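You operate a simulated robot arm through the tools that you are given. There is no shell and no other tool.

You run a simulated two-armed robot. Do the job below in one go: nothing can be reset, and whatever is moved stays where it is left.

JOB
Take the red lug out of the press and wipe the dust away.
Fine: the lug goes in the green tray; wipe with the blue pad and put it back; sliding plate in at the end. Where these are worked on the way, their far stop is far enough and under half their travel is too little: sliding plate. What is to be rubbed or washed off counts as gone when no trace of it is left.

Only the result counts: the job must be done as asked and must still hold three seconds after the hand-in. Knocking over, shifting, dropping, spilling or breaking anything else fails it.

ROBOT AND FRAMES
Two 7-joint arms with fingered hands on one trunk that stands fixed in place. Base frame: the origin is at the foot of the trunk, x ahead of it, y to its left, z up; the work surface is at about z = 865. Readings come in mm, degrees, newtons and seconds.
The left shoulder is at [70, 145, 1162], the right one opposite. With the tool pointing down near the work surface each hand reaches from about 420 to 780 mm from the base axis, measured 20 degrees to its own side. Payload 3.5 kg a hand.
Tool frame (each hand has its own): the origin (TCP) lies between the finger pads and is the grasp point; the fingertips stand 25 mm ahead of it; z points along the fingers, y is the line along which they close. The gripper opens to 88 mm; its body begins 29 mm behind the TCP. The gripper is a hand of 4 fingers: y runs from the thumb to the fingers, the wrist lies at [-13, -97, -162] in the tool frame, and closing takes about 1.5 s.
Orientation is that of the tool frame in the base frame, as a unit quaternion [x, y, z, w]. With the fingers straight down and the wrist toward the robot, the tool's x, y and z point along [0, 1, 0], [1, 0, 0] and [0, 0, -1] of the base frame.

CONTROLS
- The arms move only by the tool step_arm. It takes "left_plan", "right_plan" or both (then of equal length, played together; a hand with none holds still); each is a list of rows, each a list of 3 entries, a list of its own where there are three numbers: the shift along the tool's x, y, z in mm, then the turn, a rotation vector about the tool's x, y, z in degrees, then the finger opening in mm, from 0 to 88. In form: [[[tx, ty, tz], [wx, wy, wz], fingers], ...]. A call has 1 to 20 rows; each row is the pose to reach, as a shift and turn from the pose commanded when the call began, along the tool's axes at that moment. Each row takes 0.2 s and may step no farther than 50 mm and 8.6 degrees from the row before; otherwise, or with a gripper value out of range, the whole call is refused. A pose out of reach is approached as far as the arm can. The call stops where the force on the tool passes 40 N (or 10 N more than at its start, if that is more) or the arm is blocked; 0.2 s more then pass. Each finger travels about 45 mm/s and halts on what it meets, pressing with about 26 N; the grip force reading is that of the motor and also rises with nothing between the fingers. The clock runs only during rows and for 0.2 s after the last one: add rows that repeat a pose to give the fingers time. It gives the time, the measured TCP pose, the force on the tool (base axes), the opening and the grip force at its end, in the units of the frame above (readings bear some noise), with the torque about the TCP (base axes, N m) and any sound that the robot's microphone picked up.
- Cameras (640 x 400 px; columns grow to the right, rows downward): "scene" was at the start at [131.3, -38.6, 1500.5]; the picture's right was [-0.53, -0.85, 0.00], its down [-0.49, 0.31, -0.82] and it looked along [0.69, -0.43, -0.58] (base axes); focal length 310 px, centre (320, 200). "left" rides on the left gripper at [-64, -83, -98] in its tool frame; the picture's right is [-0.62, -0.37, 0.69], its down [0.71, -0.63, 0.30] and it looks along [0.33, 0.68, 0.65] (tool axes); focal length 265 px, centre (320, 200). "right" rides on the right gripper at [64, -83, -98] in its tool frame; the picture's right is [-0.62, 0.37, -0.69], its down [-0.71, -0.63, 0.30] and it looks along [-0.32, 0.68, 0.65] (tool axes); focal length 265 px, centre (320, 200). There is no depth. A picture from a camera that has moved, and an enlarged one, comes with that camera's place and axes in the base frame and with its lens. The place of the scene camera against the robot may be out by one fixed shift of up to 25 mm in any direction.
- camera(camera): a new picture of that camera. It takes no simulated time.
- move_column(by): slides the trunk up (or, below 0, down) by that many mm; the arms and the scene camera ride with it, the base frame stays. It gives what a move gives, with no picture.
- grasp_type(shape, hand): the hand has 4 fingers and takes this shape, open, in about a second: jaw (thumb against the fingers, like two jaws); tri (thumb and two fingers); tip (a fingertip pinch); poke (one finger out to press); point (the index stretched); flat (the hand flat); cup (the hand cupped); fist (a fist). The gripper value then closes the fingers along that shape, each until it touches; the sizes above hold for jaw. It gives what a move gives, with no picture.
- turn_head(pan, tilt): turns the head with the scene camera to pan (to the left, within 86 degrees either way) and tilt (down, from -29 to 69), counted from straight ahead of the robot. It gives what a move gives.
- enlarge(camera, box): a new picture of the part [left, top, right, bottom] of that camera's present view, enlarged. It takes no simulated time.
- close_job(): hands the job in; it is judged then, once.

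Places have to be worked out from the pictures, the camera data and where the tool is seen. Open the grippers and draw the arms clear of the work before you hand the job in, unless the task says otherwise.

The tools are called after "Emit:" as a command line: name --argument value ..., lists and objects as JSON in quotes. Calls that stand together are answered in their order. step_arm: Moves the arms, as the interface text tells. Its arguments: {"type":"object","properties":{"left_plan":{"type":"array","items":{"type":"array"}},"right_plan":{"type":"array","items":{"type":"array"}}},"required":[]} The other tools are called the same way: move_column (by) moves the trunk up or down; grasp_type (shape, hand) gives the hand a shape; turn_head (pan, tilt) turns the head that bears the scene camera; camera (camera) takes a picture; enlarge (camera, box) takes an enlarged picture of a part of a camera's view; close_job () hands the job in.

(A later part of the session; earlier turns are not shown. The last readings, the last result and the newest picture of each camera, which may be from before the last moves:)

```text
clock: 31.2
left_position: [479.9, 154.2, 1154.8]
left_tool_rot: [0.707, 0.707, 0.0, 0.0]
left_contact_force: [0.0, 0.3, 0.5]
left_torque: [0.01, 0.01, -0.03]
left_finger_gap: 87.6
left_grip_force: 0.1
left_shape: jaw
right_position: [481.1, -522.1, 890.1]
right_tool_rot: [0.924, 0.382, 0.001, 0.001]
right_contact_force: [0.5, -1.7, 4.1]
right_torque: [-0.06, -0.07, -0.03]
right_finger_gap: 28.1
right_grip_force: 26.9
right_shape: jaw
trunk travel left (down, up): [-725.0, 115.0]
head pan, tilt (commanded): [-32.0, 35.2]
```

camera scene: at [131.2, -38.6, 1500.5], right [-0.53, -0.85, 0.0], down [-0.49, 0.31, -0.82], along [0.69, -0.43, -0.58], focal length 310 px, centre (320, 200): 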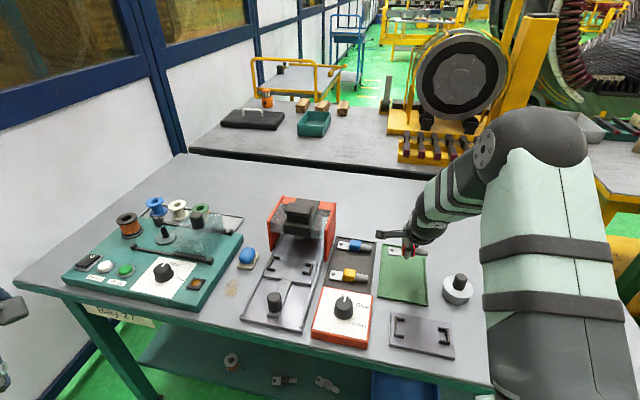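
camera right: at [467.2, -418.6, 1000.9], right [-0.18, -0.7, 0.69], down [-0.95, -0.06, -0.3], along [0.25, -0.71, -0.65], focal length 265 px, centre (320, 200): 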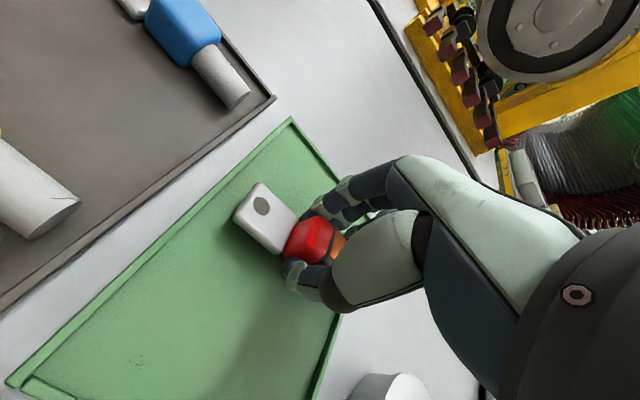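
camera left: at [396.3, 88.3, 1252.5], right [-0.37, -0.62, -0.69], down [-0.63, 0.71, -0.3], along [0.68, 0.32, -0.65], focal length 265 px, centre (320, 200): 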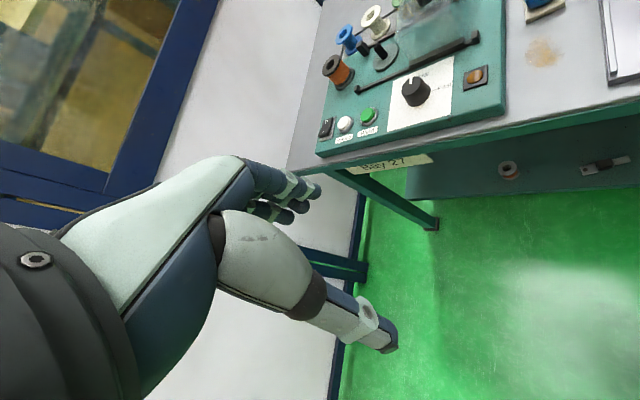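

There is light contact at 4 N, so the lug rests on the tray floor. I'll open gradually and rise.

Emit:
step_arm --right_plan '[[[0, 0, 0], [0, 0, 0], 26], [[0, 0, 0], [0, 0, 0], 32], [[0, 0, -1], [0, 0, 0], 40], [[0, 0, -2], [0, 0, 0], 48], [[0, 0, -3], [0, 0, 0], 56], [[0, 0, -4], [0, 0, 0], 60], [[0, 0, -12], [0, 0, 0], 60], [[0, 0, -30], [0, 0, 0], 60], [[0, 0, -60], [0, 0, 0], 60], [[0, 0, -100], [0, 0, 0], 60], [[0, 0, -130], [0, 0, 0], 60], [[0, 0, -130], [0, 0, 0], 60]]'

Emit:
camera --camera "right"

Emit:
enlarge --camera "scene" --box '[220, 200, 480, 360]'

```text
clock: 33.8
left_position: [481.7, 153.5, 1155.3]
left_tool_rot: [0.707, 0.707, 0.001, 0.0]
left_contact_force: [-0.1, 0.9, 1.0]
left_torque: [-0.02, 0.0, 0.01]
left_finger_gap: 87.7
left_grip_force: 0.0
left_shape: jaw
right_position: [481.0, -520.5, 1019.9]
right_tool_rot: [0.924, 0.382, 0.0, 0.0]
right_contact_force: [0.1, -0.3, -0.7]
right_torque: [-0.03, 0.04, 0.0]
right_finger_gap: 59.9
right_grip_force: 0.0
right_shape: jaw
trunk travel left (down, up): [-725.0, 115.0]
head pan, tilt (commanded): [-32.0, 35.2]
```

```text
taken
camera right: at [467.4, -416.9, 1120.3], right [-0.18, -0.7, 0.69], down [-0.95, -0.06, -0.3], along [0.25, -0.71, -0.65], focal length 265 px, centre (320, 200)
```

right: 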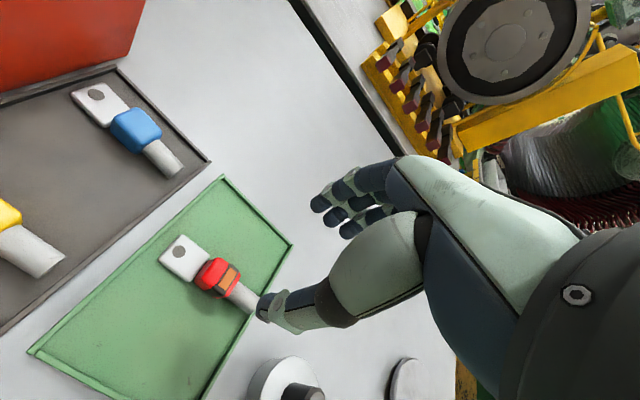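

```text
2.46 times, centred on (350, 280) of scene
camera zoom: at [131.8, -39.0, 1500.4], right [-0.53, -0.85, 0.0], down [-0.49, 0.31, -0.82], along [0.69, -0.43, -0.58], focal length 764 px, centre (246, 3)
```

zoom: 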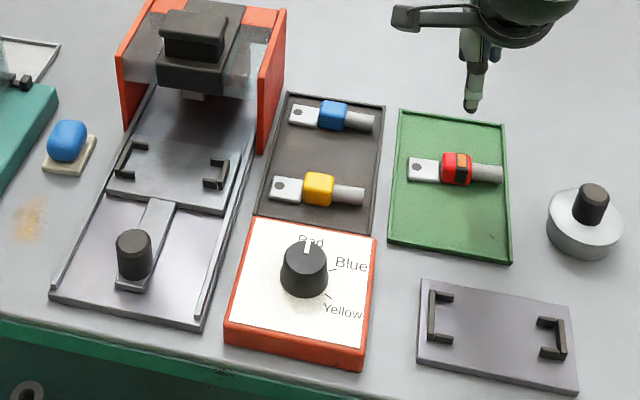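

The red lug is lying in the green tray. Next is the pad, so I'll go back at safe height past the front of the press to get a close view of the pad and the dust.

Emit:
step_arm --right_plan '[[[0, -5, -20], [0, 0, 0], 66], [[15, -20, -35], [0, 0, 0], 66], [[40, -40, -40], [0, 0, 0], 70], [[70, -60, -40], [0, 0, 0], 70], [[100, -80, -40], [0, 0, 0], 70], [[130, -95, -40], [0, 0, 0], 70], [[160, -110, -40], [0, 0, 0], 70], [[190, -125, -40], [0, 0, 0], 70], [[220, -140, -40], [0, 0, 0], 70], [[250, -150, -40], [0, 0, 0], 70], [[280, -160, -40], [0, 0, 0], 70], [[310, -165, -40], [0, 0, 0], 70], [[340, -165, -40], [0, 0, 0], 70], [[360, -165, -40], [0, 0, 0], 70], [[360, -165, -40], [0, 0, 0], 70], [[360, -165, -40], [0, 0, 0], 70]]'

Emit:
camera --camera "right"

Emit:
enlarge --camera "right" --box '[40, 60, 280, 210]'

Emit:
camera --camera "scene"

```text
clock: 37.2
left_position: [480.3, 153.3, 1154.7]
left_tool_rot: [0.707, 0.707, 0.0, 0.0]
left_contact_force: [-0.9, -0.6, -0.3]
left_torque: [-0.02, 0.01, 0.03]
left_finger_gap: 87.6
left_grip_force: 0.2
left_shape: jaw
right_position: [619.1, -149.3, 1058.3]
right_tool_rot: [0.924, 0.383, 0.0, 0.0]
right_contact_force: [-0.8, 0.6, -0.5]
right_torque: [-0.02, -0.02, -0.03]
right_finger_gap: 69.7
right_grip_force: 0.0
right_shape: jaw
trunk travel left (down, up): [-725.0, 115.0]
head pan, tilt (commanded): [-32.0, 35.2]
```

```text
taken
camera right: at [605.2, -46.3, 1159.6], right [-0.18, -0.7, 0.69], down [-0.95, -0.06, -0.3], along [0.25, -0.71, -0.65], focal length 265 px, centre (320, 200)
```

right: 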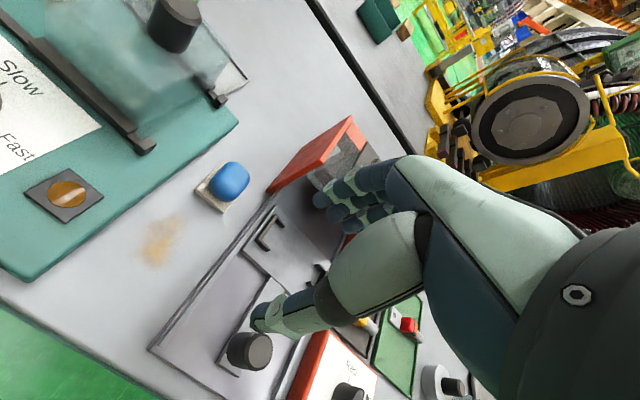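

```text
2.67 times, centred on (160, 135) of right
camera zoom: at [605.2, -46.3, 1159.6], right [-0.18, -0.7, 0.69], down [-0.95, -0.06, -0.3], along [0.25, -0.71, -0.65], focal length 708 px, centre (747, 373)
```

zoom: 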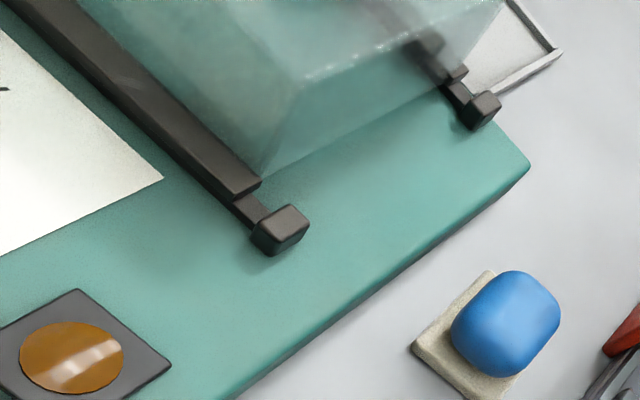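

```text
taken
camera scene: at [131.4, -38.4, 1500.5], right [-0.53, -0.85, 0.0], down [-0.49, 0.31, -0.82], along [0.69, -0.43, -0.58], focal length 310 px, centre (320, 200)
```

scene: 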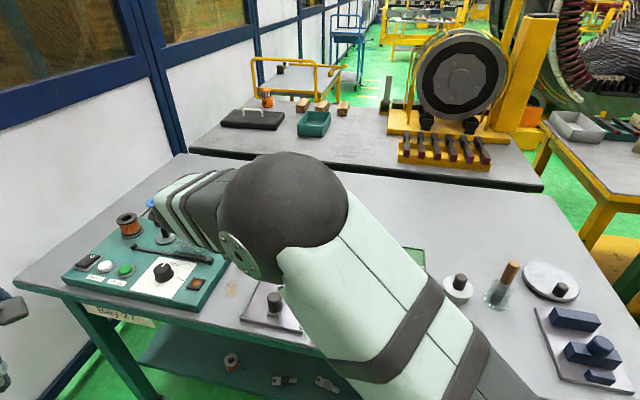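

That is a good view. I'll enlarge the dust and pad areas for measurement.

Emit:
enlarge --camera "right" --box '[110, 140, 290, 290]'

Emit:
enlarge --camera "right" --box '[180, 130, 280, 230]'

```text
2.67 times, centred on (200, 215) of right
camera zoom: at [605.2, -46.3, 1159.6], right [-0.18, -0.7, 0.69], down [-0.95, -0.06, -0.3], along [0.25, -0.71, -0.65], focal length 708 px, centre (640, 160)
```

zoom: 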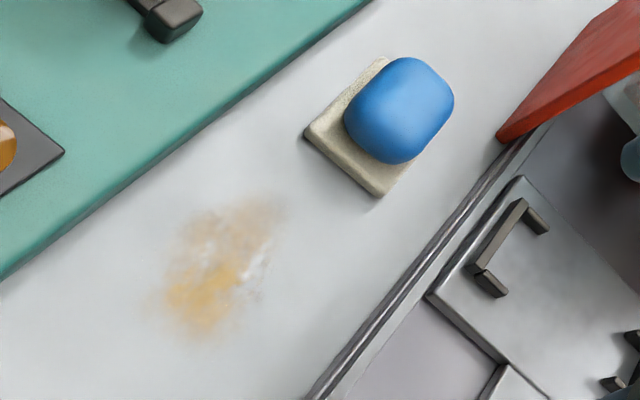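

```text
4.00 times, centred on (230, 180) of right
camera zoom: at [605.2, -46.3, 1159.6], right [-0.18, -0.7, 0.69], down [-0.95, -0.06, -0.3], along [0.25, -0.71, -0.65], focal length 1062 px, centre (680, 280)
```

zoom: 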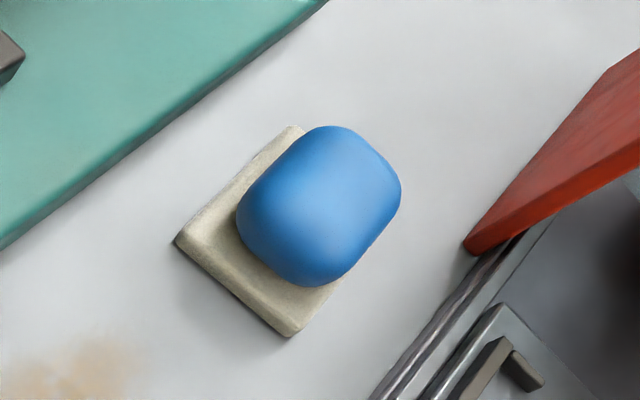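

The pad centre is at about (724, -193), 50 × 40 mm, with its long side along the rails. The dust covers roughly x 636–690, y -107 to -146. I'll move above the pad, offset about 10 mm toward +x of the tool so the fingers are centred on it and clear of the press plate.

Emit:
step_arm --right_plan '[[[13, 20, 10], [0, 0, 0], 76], [[26, 40, 20], [0, 0, 0], 80], [[40, 60, 30], [0, 0, 0], 80], [[50, 80, 40], [0, 0, 0], 80], [[53, 98, 50], [0, 0, 0], 80], [[53, 104, 58], [0, 0, 0], 80], [[53, 104, 58], [0, 0, 0], 80], [[53, 104, 58], [0, 0, 0], 80]]'

Emit:
camera --camera "right"

Emit:
enlarge --camera "right" --box '[180, 130, 380, 330]'

```text
clock: 39.0
left_position: [480.9, 153.5, 1153.8]
left_tool_rot: [0.708, 0.707, 0.001, 0.0]
left_contact_force: [-0.4, 0.1, -0.9]
left_torque: [-0.03, 0.0, 0.0]
left_finger_gap: 87.6
left_grip_force: 0.2
left_shape: jaw
right_position: [729.0, -187.2, 1002.4]
right_tool_rot: [0.924, 0.382, 0.001, 0.0]
right_contact_force: [-0.1, 0.2, -0.5]
right_torque: [0.0, -0.01, -0.02]
right_finger_gap: 79.9
right_grip_force: 0.1
right_shape: jaw
trunk travel left (down, up): [-725.0, 115.0]
head pan, tilt (commanded): [-32.0, 35.2]
```

```text
taken
camera right: at [716.0, -84.2, 1102.0], right [-0.18, -0.7, 0.69], down [-0.95, -0.06, -0.3], along [0.25, -0.71, -0.65], focal length 265 px, centre (320, 200)
```

right: 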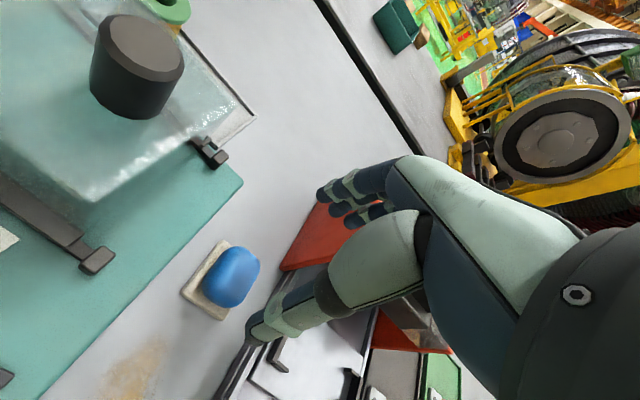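

```text
2.00 times, centred on (280, 230) of right
camera zoom: at [716.0, -84.2, 1102.0], right [-0.18, -0.7, 0.69], down [-0.95, -0.06, -0.3], along [0.25, -0.71, -0.65], focal length 531 px, centre (400, 140)
```

zoom: 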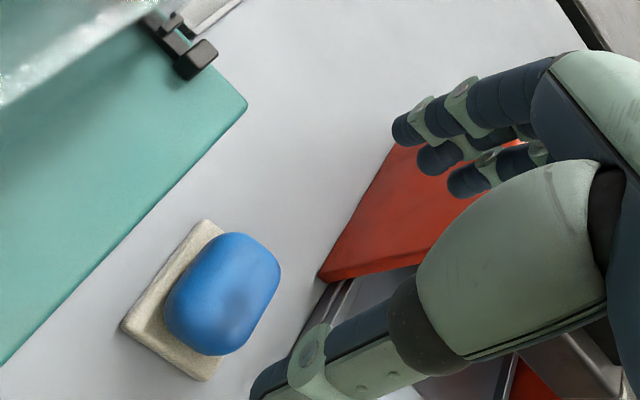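

The pad sits at tool (-9, +1). The press plate (top z≈979) stays about 15–20 mm clear of the ring finger. I'll descend to z≈935 and check.

Emit:
step_arm --right_plan '[[[0, 1, 20], [0, 0, 0], 80], [[0, 1, 40], [0, 0, 0], 80], [[0, 1, 55], [0, 0, 0], 80], [[0, 1, 65], [0, 0, 0], 80], [[0, 1, 65], [0, 0, 0], 80]]'

Emit:
camera --camera "right"

Emit:
enlarge --camera "right" --box '[200, 130, 400, 330]'

```text
clock: 40.2
left_position: [481.7, 152.6, 1154.4]
left_tool_rot: [0.707, 0.707, 0.001, 0.0]
left_contact_force: [0.1, -0.6, -0.1]
left_torque: [0.02, 0.02, -0.02]
left_finger_gap: 87.8
left_grip_force: 0.0
left_shape: jaw
right_position: [728.8, -186.5, 936.0]
right_tool_rot: [0.924, 0.383, 0.0, 0.001]
right_contact_force: [1.0, 0.9, 0.0]
right_torque: [0.01, -0.03, -0.02]
right_finger_gap: 79.9
right_grip_force: 0.1
right_shape: jaw
trunk travel left (down, up): [-725.0, 115.0]
head pan, tilt (commanded): [-32.0, 35.2]
```

```text
taken
camera right: at [716.1, -83.0, 1037.1], right [-0.18, -0.7, 0.69], down [-0.95, -0.06, -0.3], along [0.25, -0.71, -0.65], focal length 265 px, centre (320, 200)
```

right: 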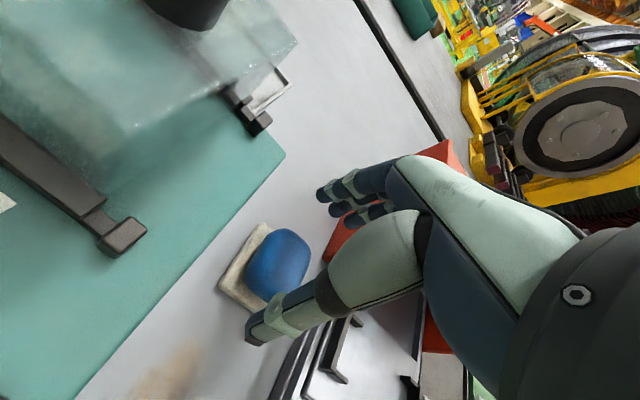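

```text
2.00 times, centred on (300, 230) of right
camera zoom: at [716.1, -83.0, 1037.1], right [-0.18, -0.7, 0.69], down [-0.95, -0.06, -0.3], along [0.25, -0.71, -0.65], focal length 531 px, centre (360, 140)
```

zoom: 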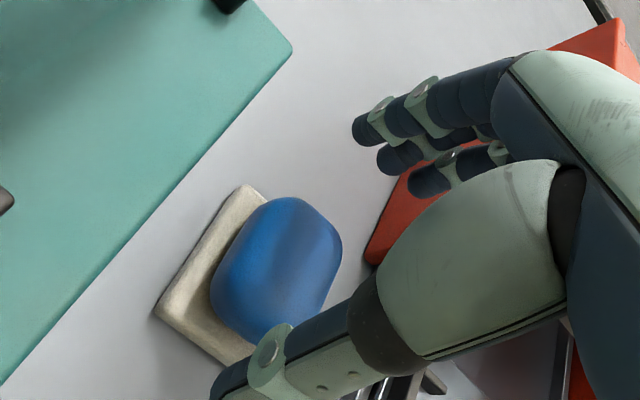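

Alignment looks right. I'll go down to z≈905 and close gently on the pad.

Emit:
step_arm --right_plan '[[[0, 0, 12], [0, 0, 0], 80], [[0, 0, 24], [0, 0, 0], 80], [[0, 0, 30], [0, 0, 0], 80], [[0, 0, 31], [0, 0, 0], 80], [[0, 0, 31], [0, 0, 0], 74], [[0, 0, 31], [0, 0, 0], 66], [[0, 0, 31], [0, 0, 0], 58], [[0, 0, 31], [0, 0, 0], 50], [[0, 0, 31], [0, 0, 0], 44], [[0, 0, 31], [0, 0, 0], 38], [[0, 0, 31], [0, 0, 0], 34], [[0, 0, 31], [0, 0, 0], 34]]'

Emit:
camera --camera "right"

Emit:
enlarge --camera "right" --box '[200, 130, 400, 330]'

```text
clock: 42.8
left_position: [480.1, 153.3, 1153.9]
left_tool_rot: [0.707, 0.707, 0.0, 0.0]
left_contact_force: [0.3, -0.5, 0.1]
left_torque: [-0.04, -0.03, 0.01]
left_finger_gap: 87.5
left_grip_force: 0.1
left_shape: jaw
right_position: [724.6, -187.8, 906.2]
right_tool_rot: [0.924, 0.383, -0.001, 0.0]
right_contact_force: [-0.3, -1.0, -0.4]
right_torque: [0.02, 0.03, 0.02]
right_finger_gap: 42.2
right_grip_force: 26.2
right_shape: jaw
right hand out of reach, approached as far as the arm can: row 3, 4, 5, 6, 7, 8, 9, 10, 11, 12
trunk travel left (down, up): [-725.0, 115.0]
head pan, tilt (commanded): [-32.0, 35.2]
```

```text
taken
camera right: at [712.1, -84.0, 1006.2], right [-0.18, -0.7, 0.69], down [-0.95, -0.06, -0.3], along [0.25, -0.71, -0.65], focal length 265 px, centre (320, 200)
```

right: 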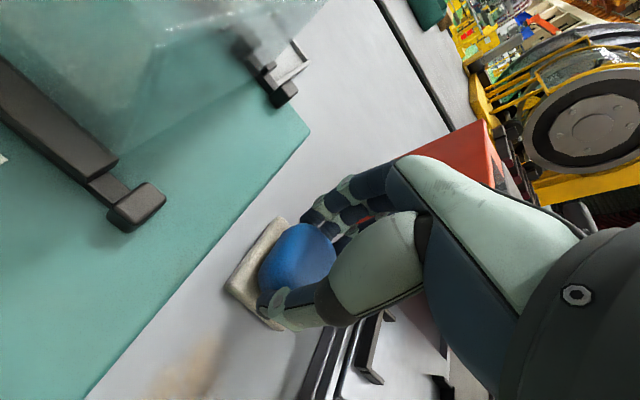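

```text
2.00 times, centred on (300, 230) of right
camera zoom: at [712.1, -84.0, 1006.2], right [-0.18, -0.7, 0.69], down [-0.95, -0.06, -0.3], along [0.25, -0.71, -0.65], focal length 531 px, centre (360, 140)
```

zoom: 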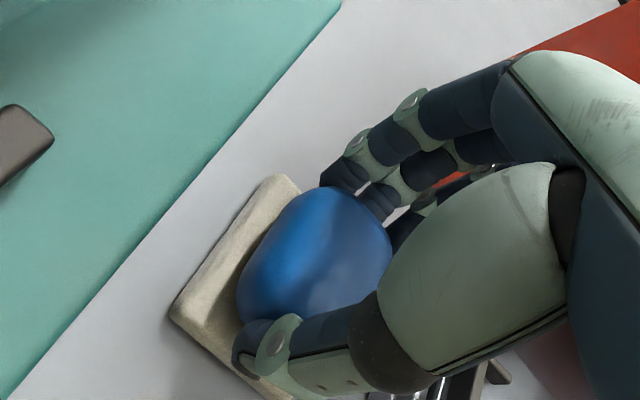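

The arm stopped about 5 mm short of the commanded spot at its reach limit, but the pad is gripped (42 mm, 26 N). The grasp was at (724.6, -187.8, 906.2), and I'll return there later. Lifting gently.

Emit:
step_arm --right_plan '[[[-1, -3, -5], [0, 0, 0], 30], [[-1, -3, -12], [0, 0, 0], 30], [[-1, -3, -22], [0, 0, 0], 30], [[-1, -3, -35], [0, 0, 0], 30], [[-1, -3, -45], [0, 0, 0], 30], [[-1, -3, -45], [0, 0, 0], 30]]'

Emit:
camera --camera "right"

Emit:
enlarge --camera "right" --box '[200, 130, 400, 330]'

```text
clock: 44.2
left_position: [480.6, 153.3, 1154.4]
left_tool_rot: [0.707, 0.707, -0.001, 0.0]
left_contact_force: [0.4, 0.1, 0.5]
left_torque: [0.01, -0.02, 0.0]
left_finger_gap: 87.7
left_grip_force: 0.1
left_shape: jaw
right_position: [722.2, -185.8, 951.3]
right_tool_rot: [0.924, 0.383, 0.0, 0.0]
right_contact_force: [0.2, 0.5, 0.0]
right_torque: [-0.01, -0.01, -0.01]
right_finger_gap: 42.2
right_grip_force: 26.1
right_shape: jaw
trunk travel left (down, up): [-725.0, 115.0]
head pan, tilt (commanded): [-32.0, 35.2]
```

```text
taken
camera right: at [709.6, -82.7, 1050.8], right [-0.18, -0.7, 0.69], down [-0.95, -0.06, -0.3], along [0.25, -0.71, -0.65], focal length 265 px, centre (320, 200)
```

right: 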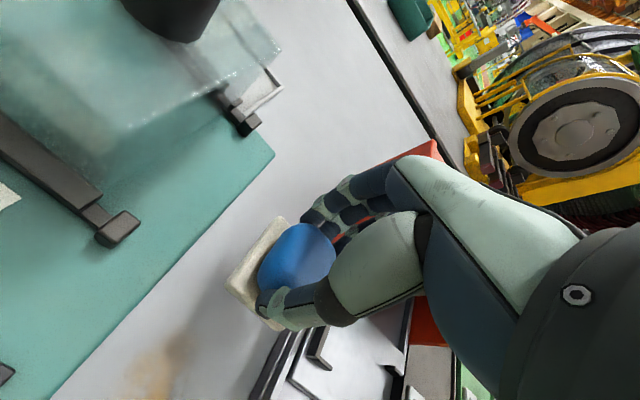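

```text
2.00 times, centred on (300, 230) of right
camera zoom: at [709.6, -82.7, 1050.8], right [-0.18, -0.7, 0.69], down [-0.95, -0.06, -0.3], along [0.25, -0.71, -0.65], focal length 531 px, centre (360, 140)
```

zoom: 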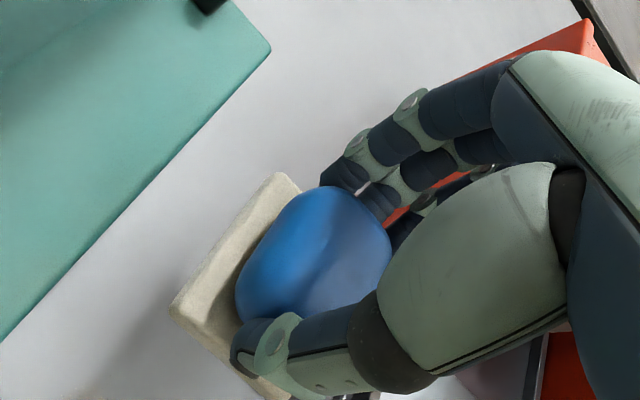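

The cream base came up with it: it is the pad's own sole, about 55 × 40 mm and bonded to the blue top. So "back" means its original spot on the table, with the TCP at (724.6, -187.8, 906). I'll move to just beyond the dust's far edge and lower until it touches.

Emit:
step_arm --right_plan '[[[2, -12, 0], [0, 0, 0], 30], [[4, -26, 0], [0, 0, 0], 30], [[5, -40, 8], [0, 0, 0], 30], [[5, -40, 20], [0, 0, 0], 30], [[5, -40, 32], [0, 0, 0], 30], [[5, -40, 40], [0, 0, 0], 30], [[5, -40, 43], [0, 0, 0], 30], [[5, -40, 45], [0, 0, 0], 30], [[5, -40, 45], [0, 0, 0], 30]]'

Emit:
camera --camera "right"

```text
clock: 46.2
left_position: [480.7, 152.9, 1153.9]
left_tool_rot: [0.707, 0.707, 0.0, 0.0]
left_contact_force: [0.3, 0.2, -0.2]
left_torque: [-0.03, 0.03, 0.01]
left_finger_gap: 87.5
left_grip_force: 0.1
left_shape: jaw
right_position: [697.6, -155.0, 906.4]
right_tool_rot: [0.924, 0.383, 0.0, 0.0]
right_contact_force: [0.1, -0.1, -0.6]
right_torque: [-0.01, -0.03, 0.0]
right_finger_gap: 42.1
right_grip_force: 26.0
right_shape: jaw
trunk travel left (down, up): [-725.0, 115.0]
head pan, tilt (commanded): [-32.0, 35.2]
```

```text
taken
camera right: at [684.3, -50.8, 1006.3], right [-0.18, -0.7, 0.69], down [-0.95, -0.06, -0.3], along [0.25, -0.71, -0.65], focal length 265 px, centre (320, 200)
```

right: 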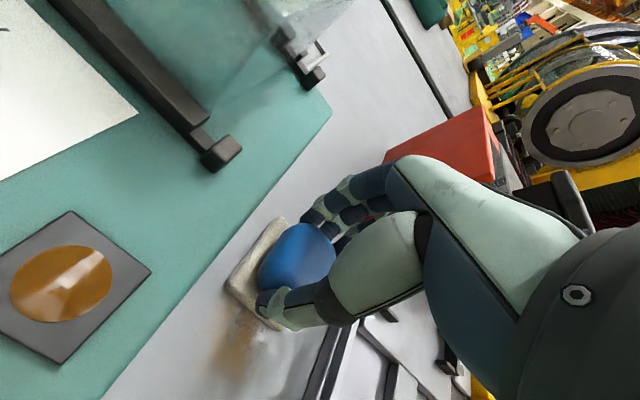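

There is no contact yet at 906.4. I'll lower in 1 mm steps.

Emit:
step_arm --right_plan '[[[0, 0, 1], [0, 0, 0], 30], [[0, 0, 2], [0, 0, 0], 30], [[0, 0, 3], [0, 0, 0], 30], [[0, 0, 3], [0, 0, 0], 30]]'

```text
clock: 47.2
left_position: [478.7, 153.7, 1155.1]
left_tool_rot: [0.707, 0.707, 0.001, 0.001]
left_contact_force: [-0.3, 0.6, 1.0]
left_torque: [0.01, -0.02, -0.02]
left_finger_gap: 87.8
left_grip_force: 0.1
left_shape: jaw
right_position: [697.6, -155.0, 904.8]
right_tool_rot: [0.924, 0.383, 0.002, 0.002]
right_contact_force: [2.5, -0.9, 9.6]
right_torque: [0.12, 0.09, -0.03]
right_finger_gap: 41.9
right_grip_force: 26.0
right_shape: jaw
trunk travel left (down, up): [-725.0, 115.0]
head pan, tilt (commanded): [-32.0, 35.2]
```

There is about 10 N of contact. Now a first wiping pass along the dust and back.

Emit:
step_arm --right_plan '[[[0, -10, 3], [0, 0, 0], 30], [[0, -22, 3], [0, 0, 0], 30], [[0, -34, 3], [0, 0, 0], 30], [[0, -46, 3], [0, 0, 0], 30], [[0, -58, 3], [0, 0, 0], 30], [[0, -70, 3], [0, 0, 0], 30], [[0, -80, 3], [0, 0, 0], 30], [[-6, -80, 3], [0, 0, 0], 30], [[-11, -76, 3], [0, 0, 0], 30], [[-11, -64, 3], [0, 0, 0], 30], [[-11, -52, 3], [0, 0, 0], 30], [[-11, -40, 3], [0, 0, 0], 30], [[-11, -28, 3], [0, 0, 0], 30], [[-11, -16, 3], [0, 0, 0], 30], [[-11, -4, 3], [0, 0, 0], 30], [[-11, 2, 3], [0, 0, 0], 30], [[-11, 2, 3], [0, 0, 0], 30]]'

Emit:
camera --camera "right"

Emit:
camera --camera "left"

```text
clock: 50.8
left_position: [479.9, 152.9, 1154.2]
left_tool_rot: [0.707, 0.707, 0.001, 0.0]
left_contact_force: [0.7, 0.4, -0.3]
left_torque: [-0.01, 0.0, -0.02]
left_finger_gap: 87.5
left_grip_force: 0.1
left_shape: jaw
right_position: [691.3, -162.9, 899.8]
right_tool_rot: [0.924, 0.383, 0.0, 0.0]
right_contact_force: [-1.2, 0.9, 3.2]
right_torque: [0.15, 0.08, 0.02]
right_finger_gap: 41.1
right_grip_force: 25.8
right_shape: jaw
trunk travel left (down, up): [-725.0, 115.0]
head pan, tilt (commanded): [-32.0, 35.2]
```

```text
taken
camera right: at [677.9, -59.7, 1000.3], right [-0.18, -0.7, 0.69], down [-0.95, -0.06, -0.3], along [0.25, -0.71, -0.65], focal length 265 px, centre (320, 200)
```

right: 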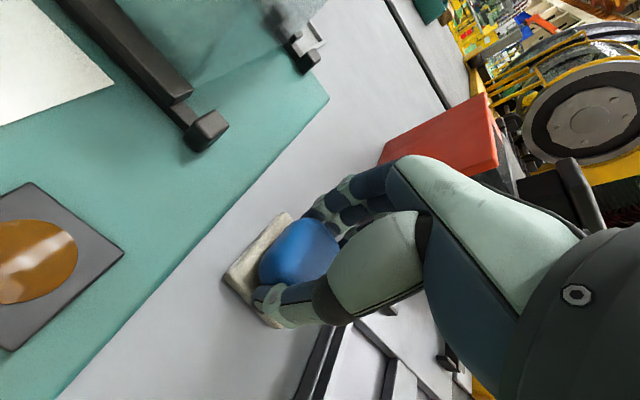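

```text
taken
camera left: at [395.8, 88.5, 1252.6], right [-0.37, -0.62, -0.69], down [-0.63, 0.71, -0.3], along [0.68, 0.32, -0.65], focal length 265 px, centre (320, 200)
```

left: 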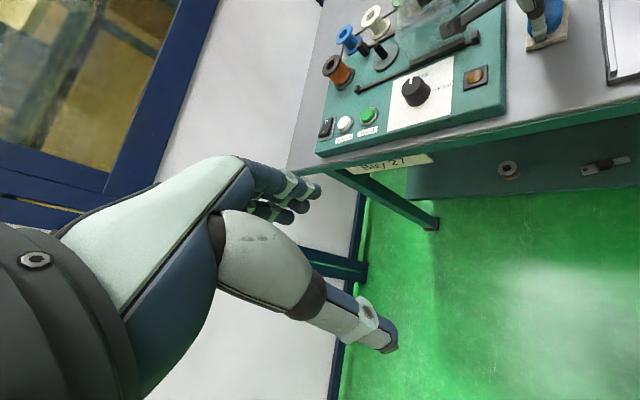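

The dust looks gone in both views. I'll enlarge to check for leftover traces, including around the pad.

Emit:
enlarge --camera "left" --box '[470, 0, 640, 106]'

Emit:
enlarge --camera "right" --box '[60, 200, 320, 400]'

Emit:
enlarge --camera "scene" --box '[180, 230, 300, 330]'

```text
3.76 times, centred on (555, 53) of left
camera zoom: at [395.8, 88.5, 1252.6], right [-0.37, -0.62, -0.69], down [-0.63, 0.71, -0.3], along [0.68, 0.32, -0.65], focal length 999 px, centre (-565, 753)
```

zoom: 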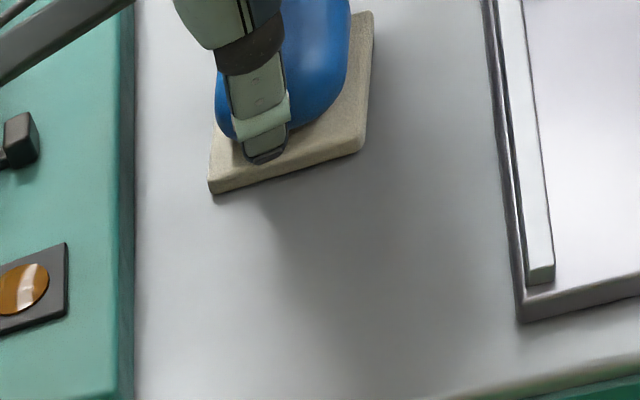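

```text
2.00 times, centred on (190, 300) of right
camera zoom: at [677.9, -59.7, 1000.3], right [-0.18, -0.7, 0.69], down [-0.95, -0.06, -0.3], along [0.25, -0.71, -0.65], focal length 531 px, centre (580, 0)
```

zoom: 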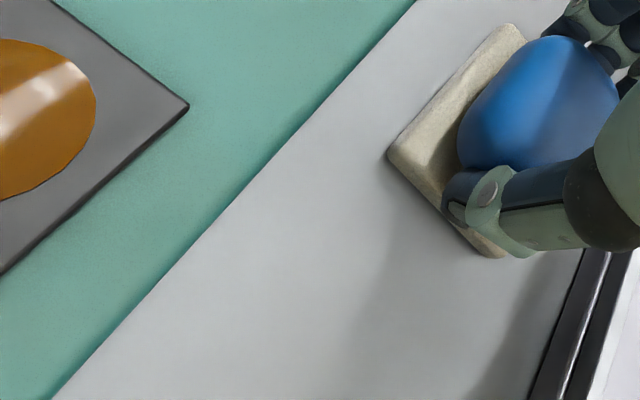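

```text
4.00 times, centred on (240, 280) of scene
camera zoom: at [130.6, -38.1, 1500.5], right [-0.53, -0.85, 0.0], down [-0.49, 0.31, -0.82], along [0.69, -0.43, -0.58], focal length 1241 px, centre (640, -120)
```

zoom: 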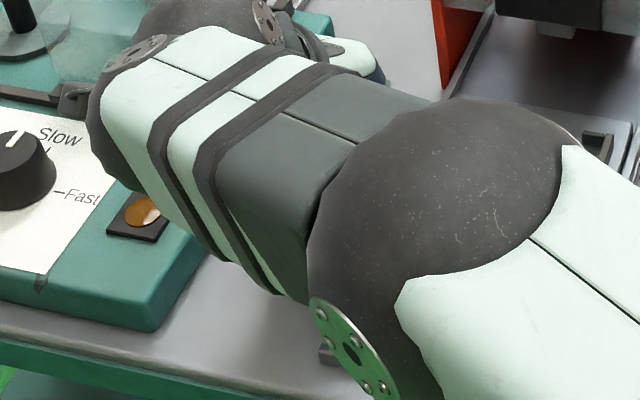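

No trace is visible where the pad has passed. I'll make a second pass on the other side, so the patch edges and the spot under the pad are covered too.

Emit:
step_arm --right_plan '[[[10, 0, 1], [0, 0, 0], 30], [[20, 0, 1], [0, 0, 0], 30], [[22, -12, 1], [0, 0, 0], 30], [[22, -24, 1], [0, 0, 0], 30], [[22, -36, 1], [0, 0, 0], 30], [[22, -48, 1], [0, 0, 0], 30], [[22, -60, 1], [0, 0, 0], 30], [[22, -72, 1], [0, 0, 0], 30], [[22, -84, 1], [0, 0, 0], 30], [[10, -88, 1], [0, 0, 0], 30], [[2, -88, 1], [0, 0, 0], 30], [[2, -76, 1], [0, 0, 0], 30], [[2, -64, 1], [0, 0, 0], 30], [[2, -52, 1], [0, 0, 0], 30], [[2, -40, 1], [0, 0, 0], 30], [[12, -28, 1], [0, 0, 0], 30], [[12, -14, 1], [0, 0, 0], 30], [[12, 0, 1], [0, 0, 0], 30], [[12, 10, 1], [0, 0, 0], 30], [[12, 10, 1], [0, 0, 0], 30]]'

Emit:
camera --camera "right"

Emit:
enlarge --camera "left" --box '[470, 0, 640, 106]'

```text
clock: 55.0
left_position: [478.6, 154.8, 1154.5]
left_tool_rot: [0.707, 0.707, 0.001, 0.001]
left_contact_force: [-0.2, 0.0, 0.6]
left_torque: [-0.02, 0.0, -0.01]
left_finger_gap: 87.5
left_grip_force: 0.0
left_shape: jaw
right_position: [706.7, -161.8, 900.0]
right_tool_rot: [0.923, 0.384, 0.0, 0.002]
right_contact_force: [-1.8, 2.3, 7.3]
right_torque: [0.17, 0.15, 0.03]
right_finger_gap: 41.5
right_grip_force: 26.4
right_shape: jaw
trunk travel left (down, up): [-725.0, 115.0]
head pan, tilt (commanded): [-32.0, 35.2]
```

```text
taken
camera right: at [692.0, -58.4, 999.8], right [-0.18, -0.7, 0.69], down [-0.95, -0.06, -0.31], along [0.26, -0.71, -0.65], focal length 265 px, centre (320, 200)
```

right: 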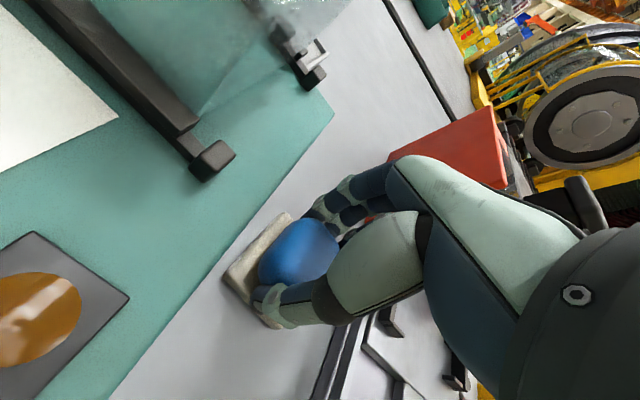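

```text
3.76 times, centred on (555, 53) of left
camera zoom: at [394.6, 89.0, 1253.0], right [-0.37, -0.62, -0.69], down [-0.63, 0.71, -0.31], along [0.68, 0.32, -0.65], focal length 999 px, centre (-565, 753)
```

zoom: 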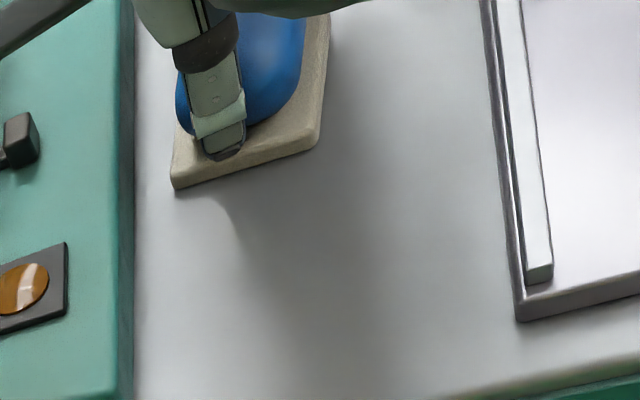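

The area looks clean. I'll compare how the pad sits in the hand now with the original grasp before returning it.

Emit:
enlarge --camera "right" --box '[200, 130, 400, 330]'

```text
2.00 times, centred on (300, 230) of right
camera zoom: at [692.0, -58.4, 999.8], right [-0.18, -0.7, 0.69], down [-0.95, -0.06, -0.31], along [0.26, -0.71, -0.65], focal length 531 px, centre (360, 140)
```

zoom: 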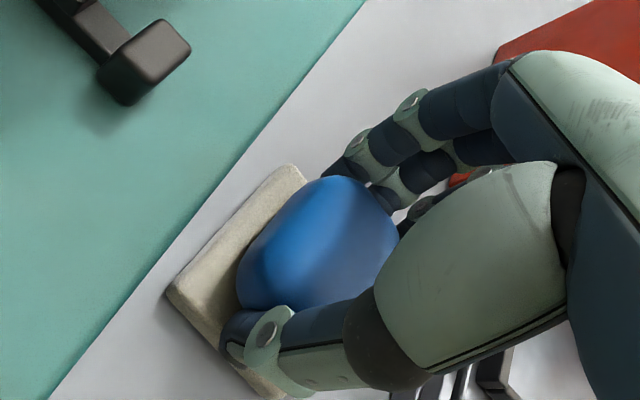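

The pad has slipped about 6 mm up in the hand and turned about 3.5°. I'll lift slightly, go back to its original place with a -3.5° yaw correction, and stop just above the table.

Emit:
step_arm --right_plan '[[[0, 0, -6], [0, 0, 0], 30], [[0, 0, -14], [0, 0, 0], 30], [[-2, 4, -20], [0, 0, -1], 30], [[-4, 14, -20], [0, 0, -2], 30], [[-6, 24, -20], [0, 0, -3], 30], [[-8, 31, -20], [0, 0, -3.5], 30], [[-8, 31, -20], [0, 0, -3.5], 30], [[-8, 31, -12], [0, 0, -3.5], 30], [[-8, 31, -7], [0, 0, -3.5], 30], [[-8, 31, -7], [0, 0, -3.5], 30]]'

Emit:
camera --camera "right"

Emit:
enlarge --camera "right" --box '[200, 130, 400, 330]'

Emit:
enlarge --camera "left" --box '[470, 0, 640, 106]'

```text
clock: 57.2
left_position: [481.8, 153.1, 1154.9]
left_tool_rot: [0.707, 0.707, -0.001, 0.0]
left_contact_force: [-0.2, 0.3, 0.3]
left_torque: [-0.02, -0.01, -0.02]
left_finger_gap: 87.8
left_grip_force: 0.0
left_shape: jaw
right_position: [723.6, -189.6, 905.6]
right_tool_rot: [0.912, 0.41, -0.001, 0.0]
right_contact_force: [0.4, -0.3, -0.6]
right_torque: [-0.01, 0.03, -0.02]
right_finger_gap: 41.3
right_grip_force: 26.1
right_shape: jaw
trunk travel left (down, up): [-725.0, 115.0]
head pan, tilt (commanded): [-32.0, 35.2]
```

```text
taken
camera right: at [703.7, -86.9, 1005.8], right [-0.13, -0.71, 0.69], down [-0.95, -0.12, -0.3], along [0.3, -0.7, -0.65], focal length 265 px, centre (320, 200)
```

right: 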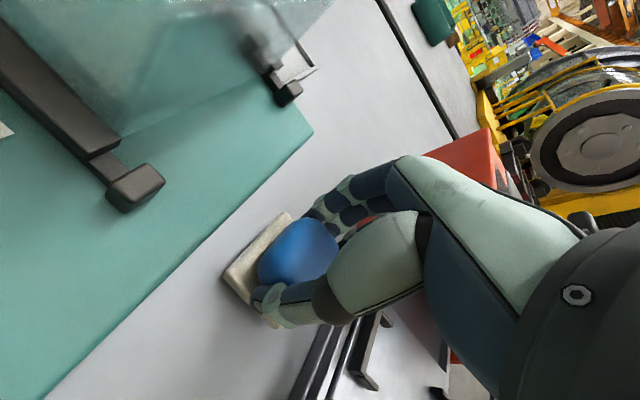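

```text
2.00 times, centred on (300, 230) of right
camera zoom: at [703.7, -86.9, 1005.8], right [-0.13, -0.71, 0.69], down [-0.95, -0.12, -0.3], along [0.3, -0.7, -0.65], focal length 531 px, centre (360, 140)
```

zoom: 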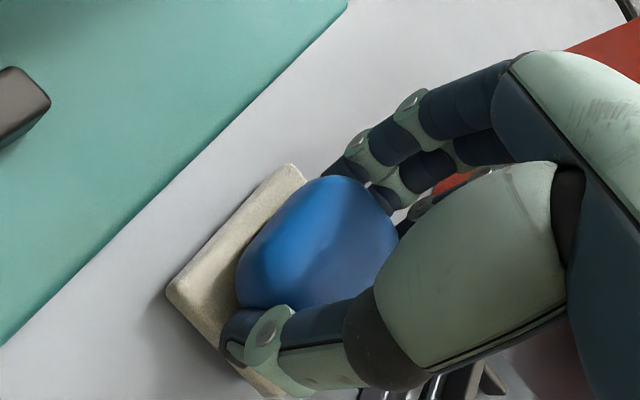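

```text
3.76 times, centred on (555, 53) of left
camera zoom: at [396.3, 88.2, 1252.4], right [-0.37, -0.62, -0.69], down [-0.63, 0.71, -0.3], along [0.68, 0.32, -0.65], focal length 999 px, centre (-565, 753)
```

zoom: 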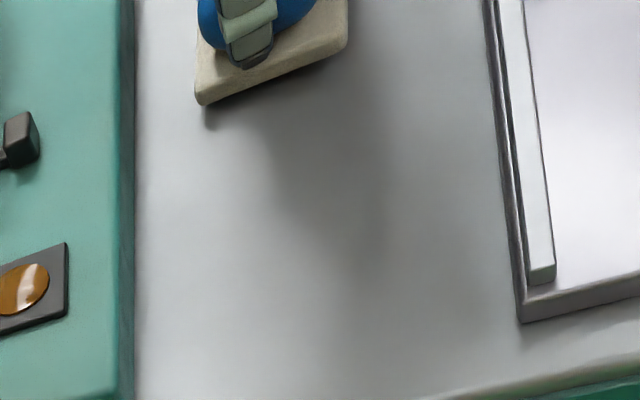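

The sole corners now compute to (713.6, -148.3) and (749.6, -190.8), against (714.7, -148.3) and (749, -189.6) originally, which is a very good match. I'll lower until it touches.

Emit:
step_arm --right_plan '[[[0, 0, 2], [0, 0, 0], 30], [[0, 0, 4], [0, 0, 0], 30], [[0, 0, 5], [0, 0, 0], 30], [[0, 0, 6], [0, 0, 0], 30], [[0, 0, 6], [0, 0, 0], 30]]'

```text
clock: 58.4
left_position: [480.4, 153.2, 1154.4]
left_tool_rot: [0.707, 0.707, 0.0, 0.0]
left_contact_force: [0.6, 0.0, 0.7]
left_torque: [0.03, 0.02, 0.01]
left_finger_gap: 87.5
left_grip_force: 0.1
left_shape: jaw
right_position: [723.9, -189.4, 899.8]
right_tool_rot: [0.912, 0.411, 0.0, 0.0]
right_contact_force: [0.8, -0.9, 1.5]
right_torque: [0.04, 0.05, 0.0]
right_finger_gap: 41.3
right_grip_force: 26.1
right_shape: jaw
trunk travel left (down, up): [-725.0, 115.0]
head pan, tilt (commanded): [-32.0, 35.2]
```

It is just touching. I'll press a hair more, open slightly, rise a few mm so the fingertips clear the sole, then open fully and lift.

Emit:
step_arm --right_plan '[[[0, 0, 0.5], [0, 0, 0], 38], [[0, 0, 0.5], [0, 0, 0], 46], [[0, 0, 0.5], [0, 0, 0], 50], [[0, 0, -2], [0, 0, 0], 54], [[0, 0, -4], [0, 0, 0], 58], [[0, 0, -6], [0, 0, 0], 66], [[0, 0, -8], [0, 0, 0], 74], [[0, 0, -10], [0, 0, 0], 80], [[0, 0, -14], [0, 0, 0], 80], [[0, 0, -30], [0, 0, 0], 80], [[0, 0, -60], [0, 0, 0], 80], [[0, 0, -95], [0, 0, 0], 80], [[0, 0, -95], [0, 0, 0], 80]]'

Emit:
camera --camera "right"

Emit:
enlarge --camera "right" --box '[100, 180, 300, 380]'

```text
clock: 61.2
left_position: [480.9, 154.3, 1154.6]
left_tool_rot: [0.707, 0.707, 0.001, 0.0]
left_contact_force: [-1.0, -0.3, -0.4]
left_torque: [-0.02, -0.02, 0.0]
left_finger_gap: 87.6
left_grip_force: 0.1
left_shape: jaw
right_position: [722.6, -189.8, 994.2]
right_tool_rot: [0.912, 0.411, 0.0, -0.001]
right_contact_force: [0.5, -0.2, 0.5]
right_torque: [0.0, -0.01, 0.01]
right_finger_gap: 79.9
right_grip_force: 0.0
right_shape: jaw
trunk travel left (down, up): [-725.0, 115.0]
head pan, tilt (commanded): [-32.0, 35.2]
```

```text
taken
camera right: at [704.5, -87.0, 1093.8], right [-0.13, -0.71, 0.69], down [-0.95, -0.12, -0.3], along [0.3, -0.7, -0.65], focal length 265 px, centre (320, 200)
```

right: 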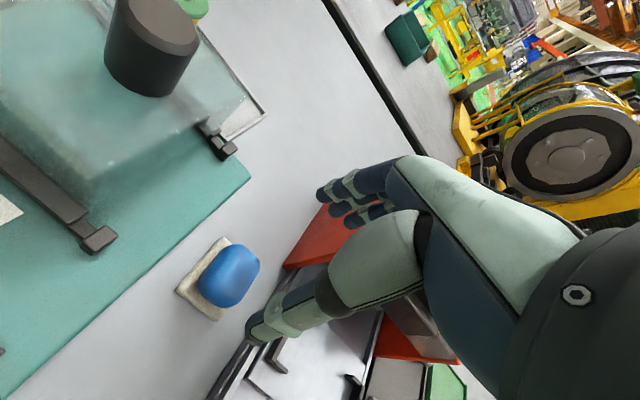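

```text
2.00 times, centred on (200, 280) of right
camera zoom: at [704.5, -87.0, 1093.8], right [-0.13, -0.71, 0.69], down [-0.95, -0.12, -0.3], along [0.3, -0.7, -0.65], focal length 531 px, centre (560, 40)
```

zoom: 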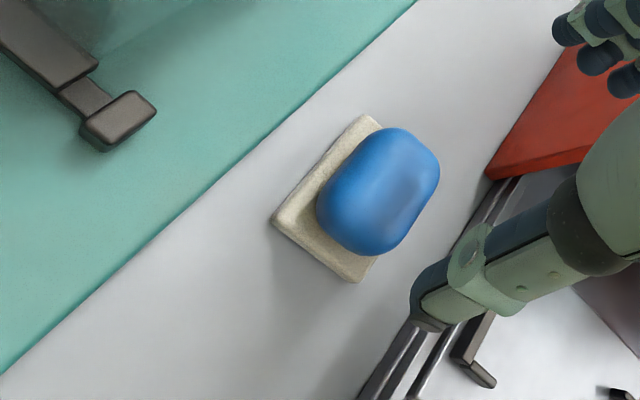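

The pad is back within about 3 mm of where it lay. I'll go back over the plate's knob at safe height, restoring the 45° yaw.

Emit:
step_arm --right_plan '[[[0, 0, -20], [0, 0, 0], 80], [[0, -10, -40], [0, 0, 0.5], 80], [[-10, -30, -50], [0, 0, 1], 76], [[-25, -50, -50], [0, 0, 1.5], 72], [[-40, -70, -50], [0, 0, 2], 70], [[-55, -90, -50], [0, 0, 2.5], 70], [[-70, -110, -50], [0, 0, 3], 70], [[-85, -125, -50], [0, 0, 3.5], 70], [[-100, -140, -45], [0, 0, 3.5], 70], [[-115, -145, -40], [0, 0, 3.5], 70], [[-115, -145, -30], [0, 0, 3.5], 70], [[-115, -145, -30], [0, 0, 3.5], 70]]'

Emit:
camera --camera "right"

Emit:
enlarge --camera "right" --box '[80, 80, 280, 205]'

Emit:
enlarge --camera "right" --box '[180, 180, 340, 320]'

```text
clock: 63.8
left_position: [480.6, 153.1, 1154.7]
left_tool_rot: [0.707, 0.707, 0.0, 0.0]
left_contact_force: [-0.1, 0.4, 0.1]
left_torque: [-0.02, 0.01, -0.01]
left_finger_gap: 87.5
left_grip_force: 0.0
left_shape: jaw
right_position: [538.2, -181.4, 1025.4]
right_tool_rot: [0.924, 0.383, 0.0, 0.001]
right_contact_force: [0.4, 0.2, 0.2]
right_torque: [0.01, 0.0, -0.01]
right_finger_gap: 70.4
right_grip_force: 0.0
right_shape: jaw
trunk travel left (down, up): [-725.0, 115.0]
head pan, tilt (commanded): [-32.0, 35.2]
```

```text
taken
camera right: at [524.9, -76.7, 1125.9], right [-0.18, -0.7, 0.69], down [-0.95, -0.06, -0.3], along [0.25, -0.71, -0.65], focal length 265 px, centre (320, 200)
```

right: 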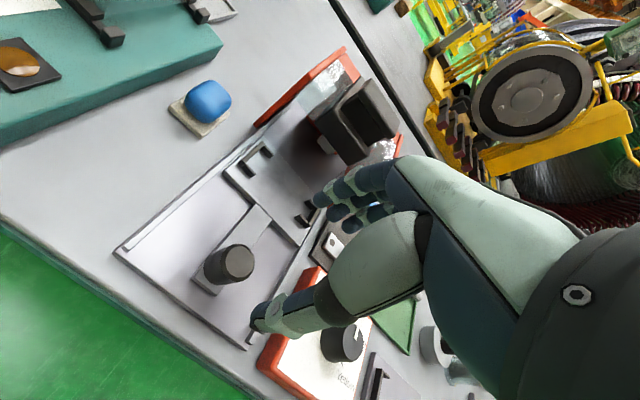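

```text
3.20 times, centred on (180, 142) of right
camera zoom: at [524.9, -76.7, 1125.9], right [-0.18, -0.7, 0.69], down [-0.95, -0.06, -0.3], along [0.25, -0.71, -0.65], focal length 849 px, centre (768, 384)
```

zoom: 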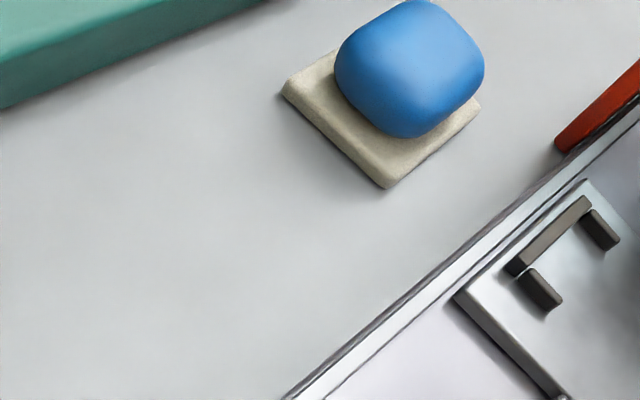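

```text
2.86 times, centred on (260, 250) of right
camera zoom: at [524.9, -76.7, 1125.9], right [-0.18, -0.7, 0.69], down [-0.95, -0.06, -0.3], along [0.25, -0.71, -0.65], focal length 758 px, centre (491, 57)
```

zoom: 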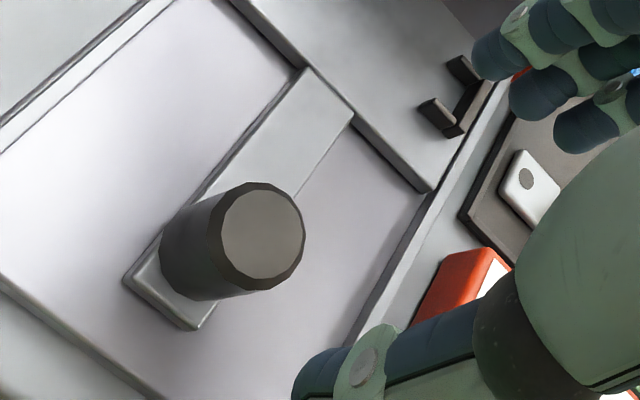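

The wiped area is spotless. The knob is near (541, -187), so I'll centre on it and descend.

Emit:
step_arm --right_plan '[[[-1, 3, 20], [0, 0, 0], 68], [[-1.5, 6, 50], [0, 0, 0], 66], [[-1.5, 6, 80], [0, 0, 0], 66], [[-1.5, 6, 100], [0, 0, 0], 66], [[-1.5, 6, 100], [0, 0, 0], 66]]'

Emit:
camera --camera "right"

```text
clock: 65.0
left_position: [480.0, 151.7, 1154.6]
left_tool_rot: [0.707, 0.707, 0.0, -0.001]
left_contact_force: [0.3, -0.1, 0.0]
left_torque: [0.01, 0.02, -0.01]
left_finger_gap: 87.7
left_grip_force: 0.0
left_shape: jaw
right_position: [541.4, -185.5, 925.3]
right_tool_rot: [0.924, 0.383, 0.001, -0.001]
right_contact_force: [0.3, -0.2, 0.1]
right_torque: [-0.05, -0.01, 0.01]
right_finger_gap: 66.5
right_grip_force: 0.1
right_shape: jaw
trunk travel left (down, up): [-725.0, 115.0]
head pan, tilt (commanded): [-32.0, 35.2]
```

```text
taken
camera right: at [528.8, -83.1, 1025.2], right [-0.18, -0.7, 0.69], down [-0.95, -0.06, -0.31], along [0.25, -0.71, -0.65], focal length 265 px, centre (320, 200)
```

right: 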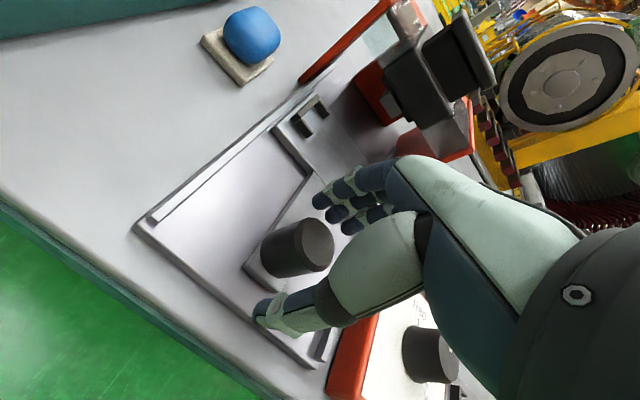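

The knob sits between the fingers exactly as in the first grasp. I'll descend 19 mm and close.

Emit:
step_arm --right_plan '[[[0, 0, 10], [0, 0, 0], 66], [[0, 0, 19], [0, 0, 0], 66], [[0, 0, 19], [0, 0, 0], 58], [[0, 0, 19], [0, 0, 0], 48], [[0, 0, 19], [0, 0, 0], 38], [[0, 0, 19], [0, 0, 0], 28], [[0, 0, 19], [0, 0, 0], 20], [[0, 0, 19], [0, 0, 0], 20], [[0, 0, 19], [0, 0, 0], 20], [[0, 0, 19], [0, 0, 0], 20]]'

```text
clock: 67.2
left_position: [478.0, 153.6, 1155.5]
left_tool_rot: [0.707, 0.707, 0.001, 0.001]
left_contact_force: [0.0, 0.0, -0.2]
left_torque: [0.01, -0.01, 0.01]
left_finger_gap: 87.6
left_grip_force: 0.3
left_shape: jaw
right_position: [542.3, -185.5, 905.3]
right_tool_rot: [0.924, 0.383, 0.002, 0.001]
right_contact_force: [2.0, 1.2, 13.4]
right_torque: [-0.06, -0.17, 0.0]
right_finger_gap: 27.0
right_grip_force: 25.8
right_shape: jaw
trunk travel left (down, up): [-725.0, 115.0]
head pan, tilt (commanded): [-32.0, 35.2]
```

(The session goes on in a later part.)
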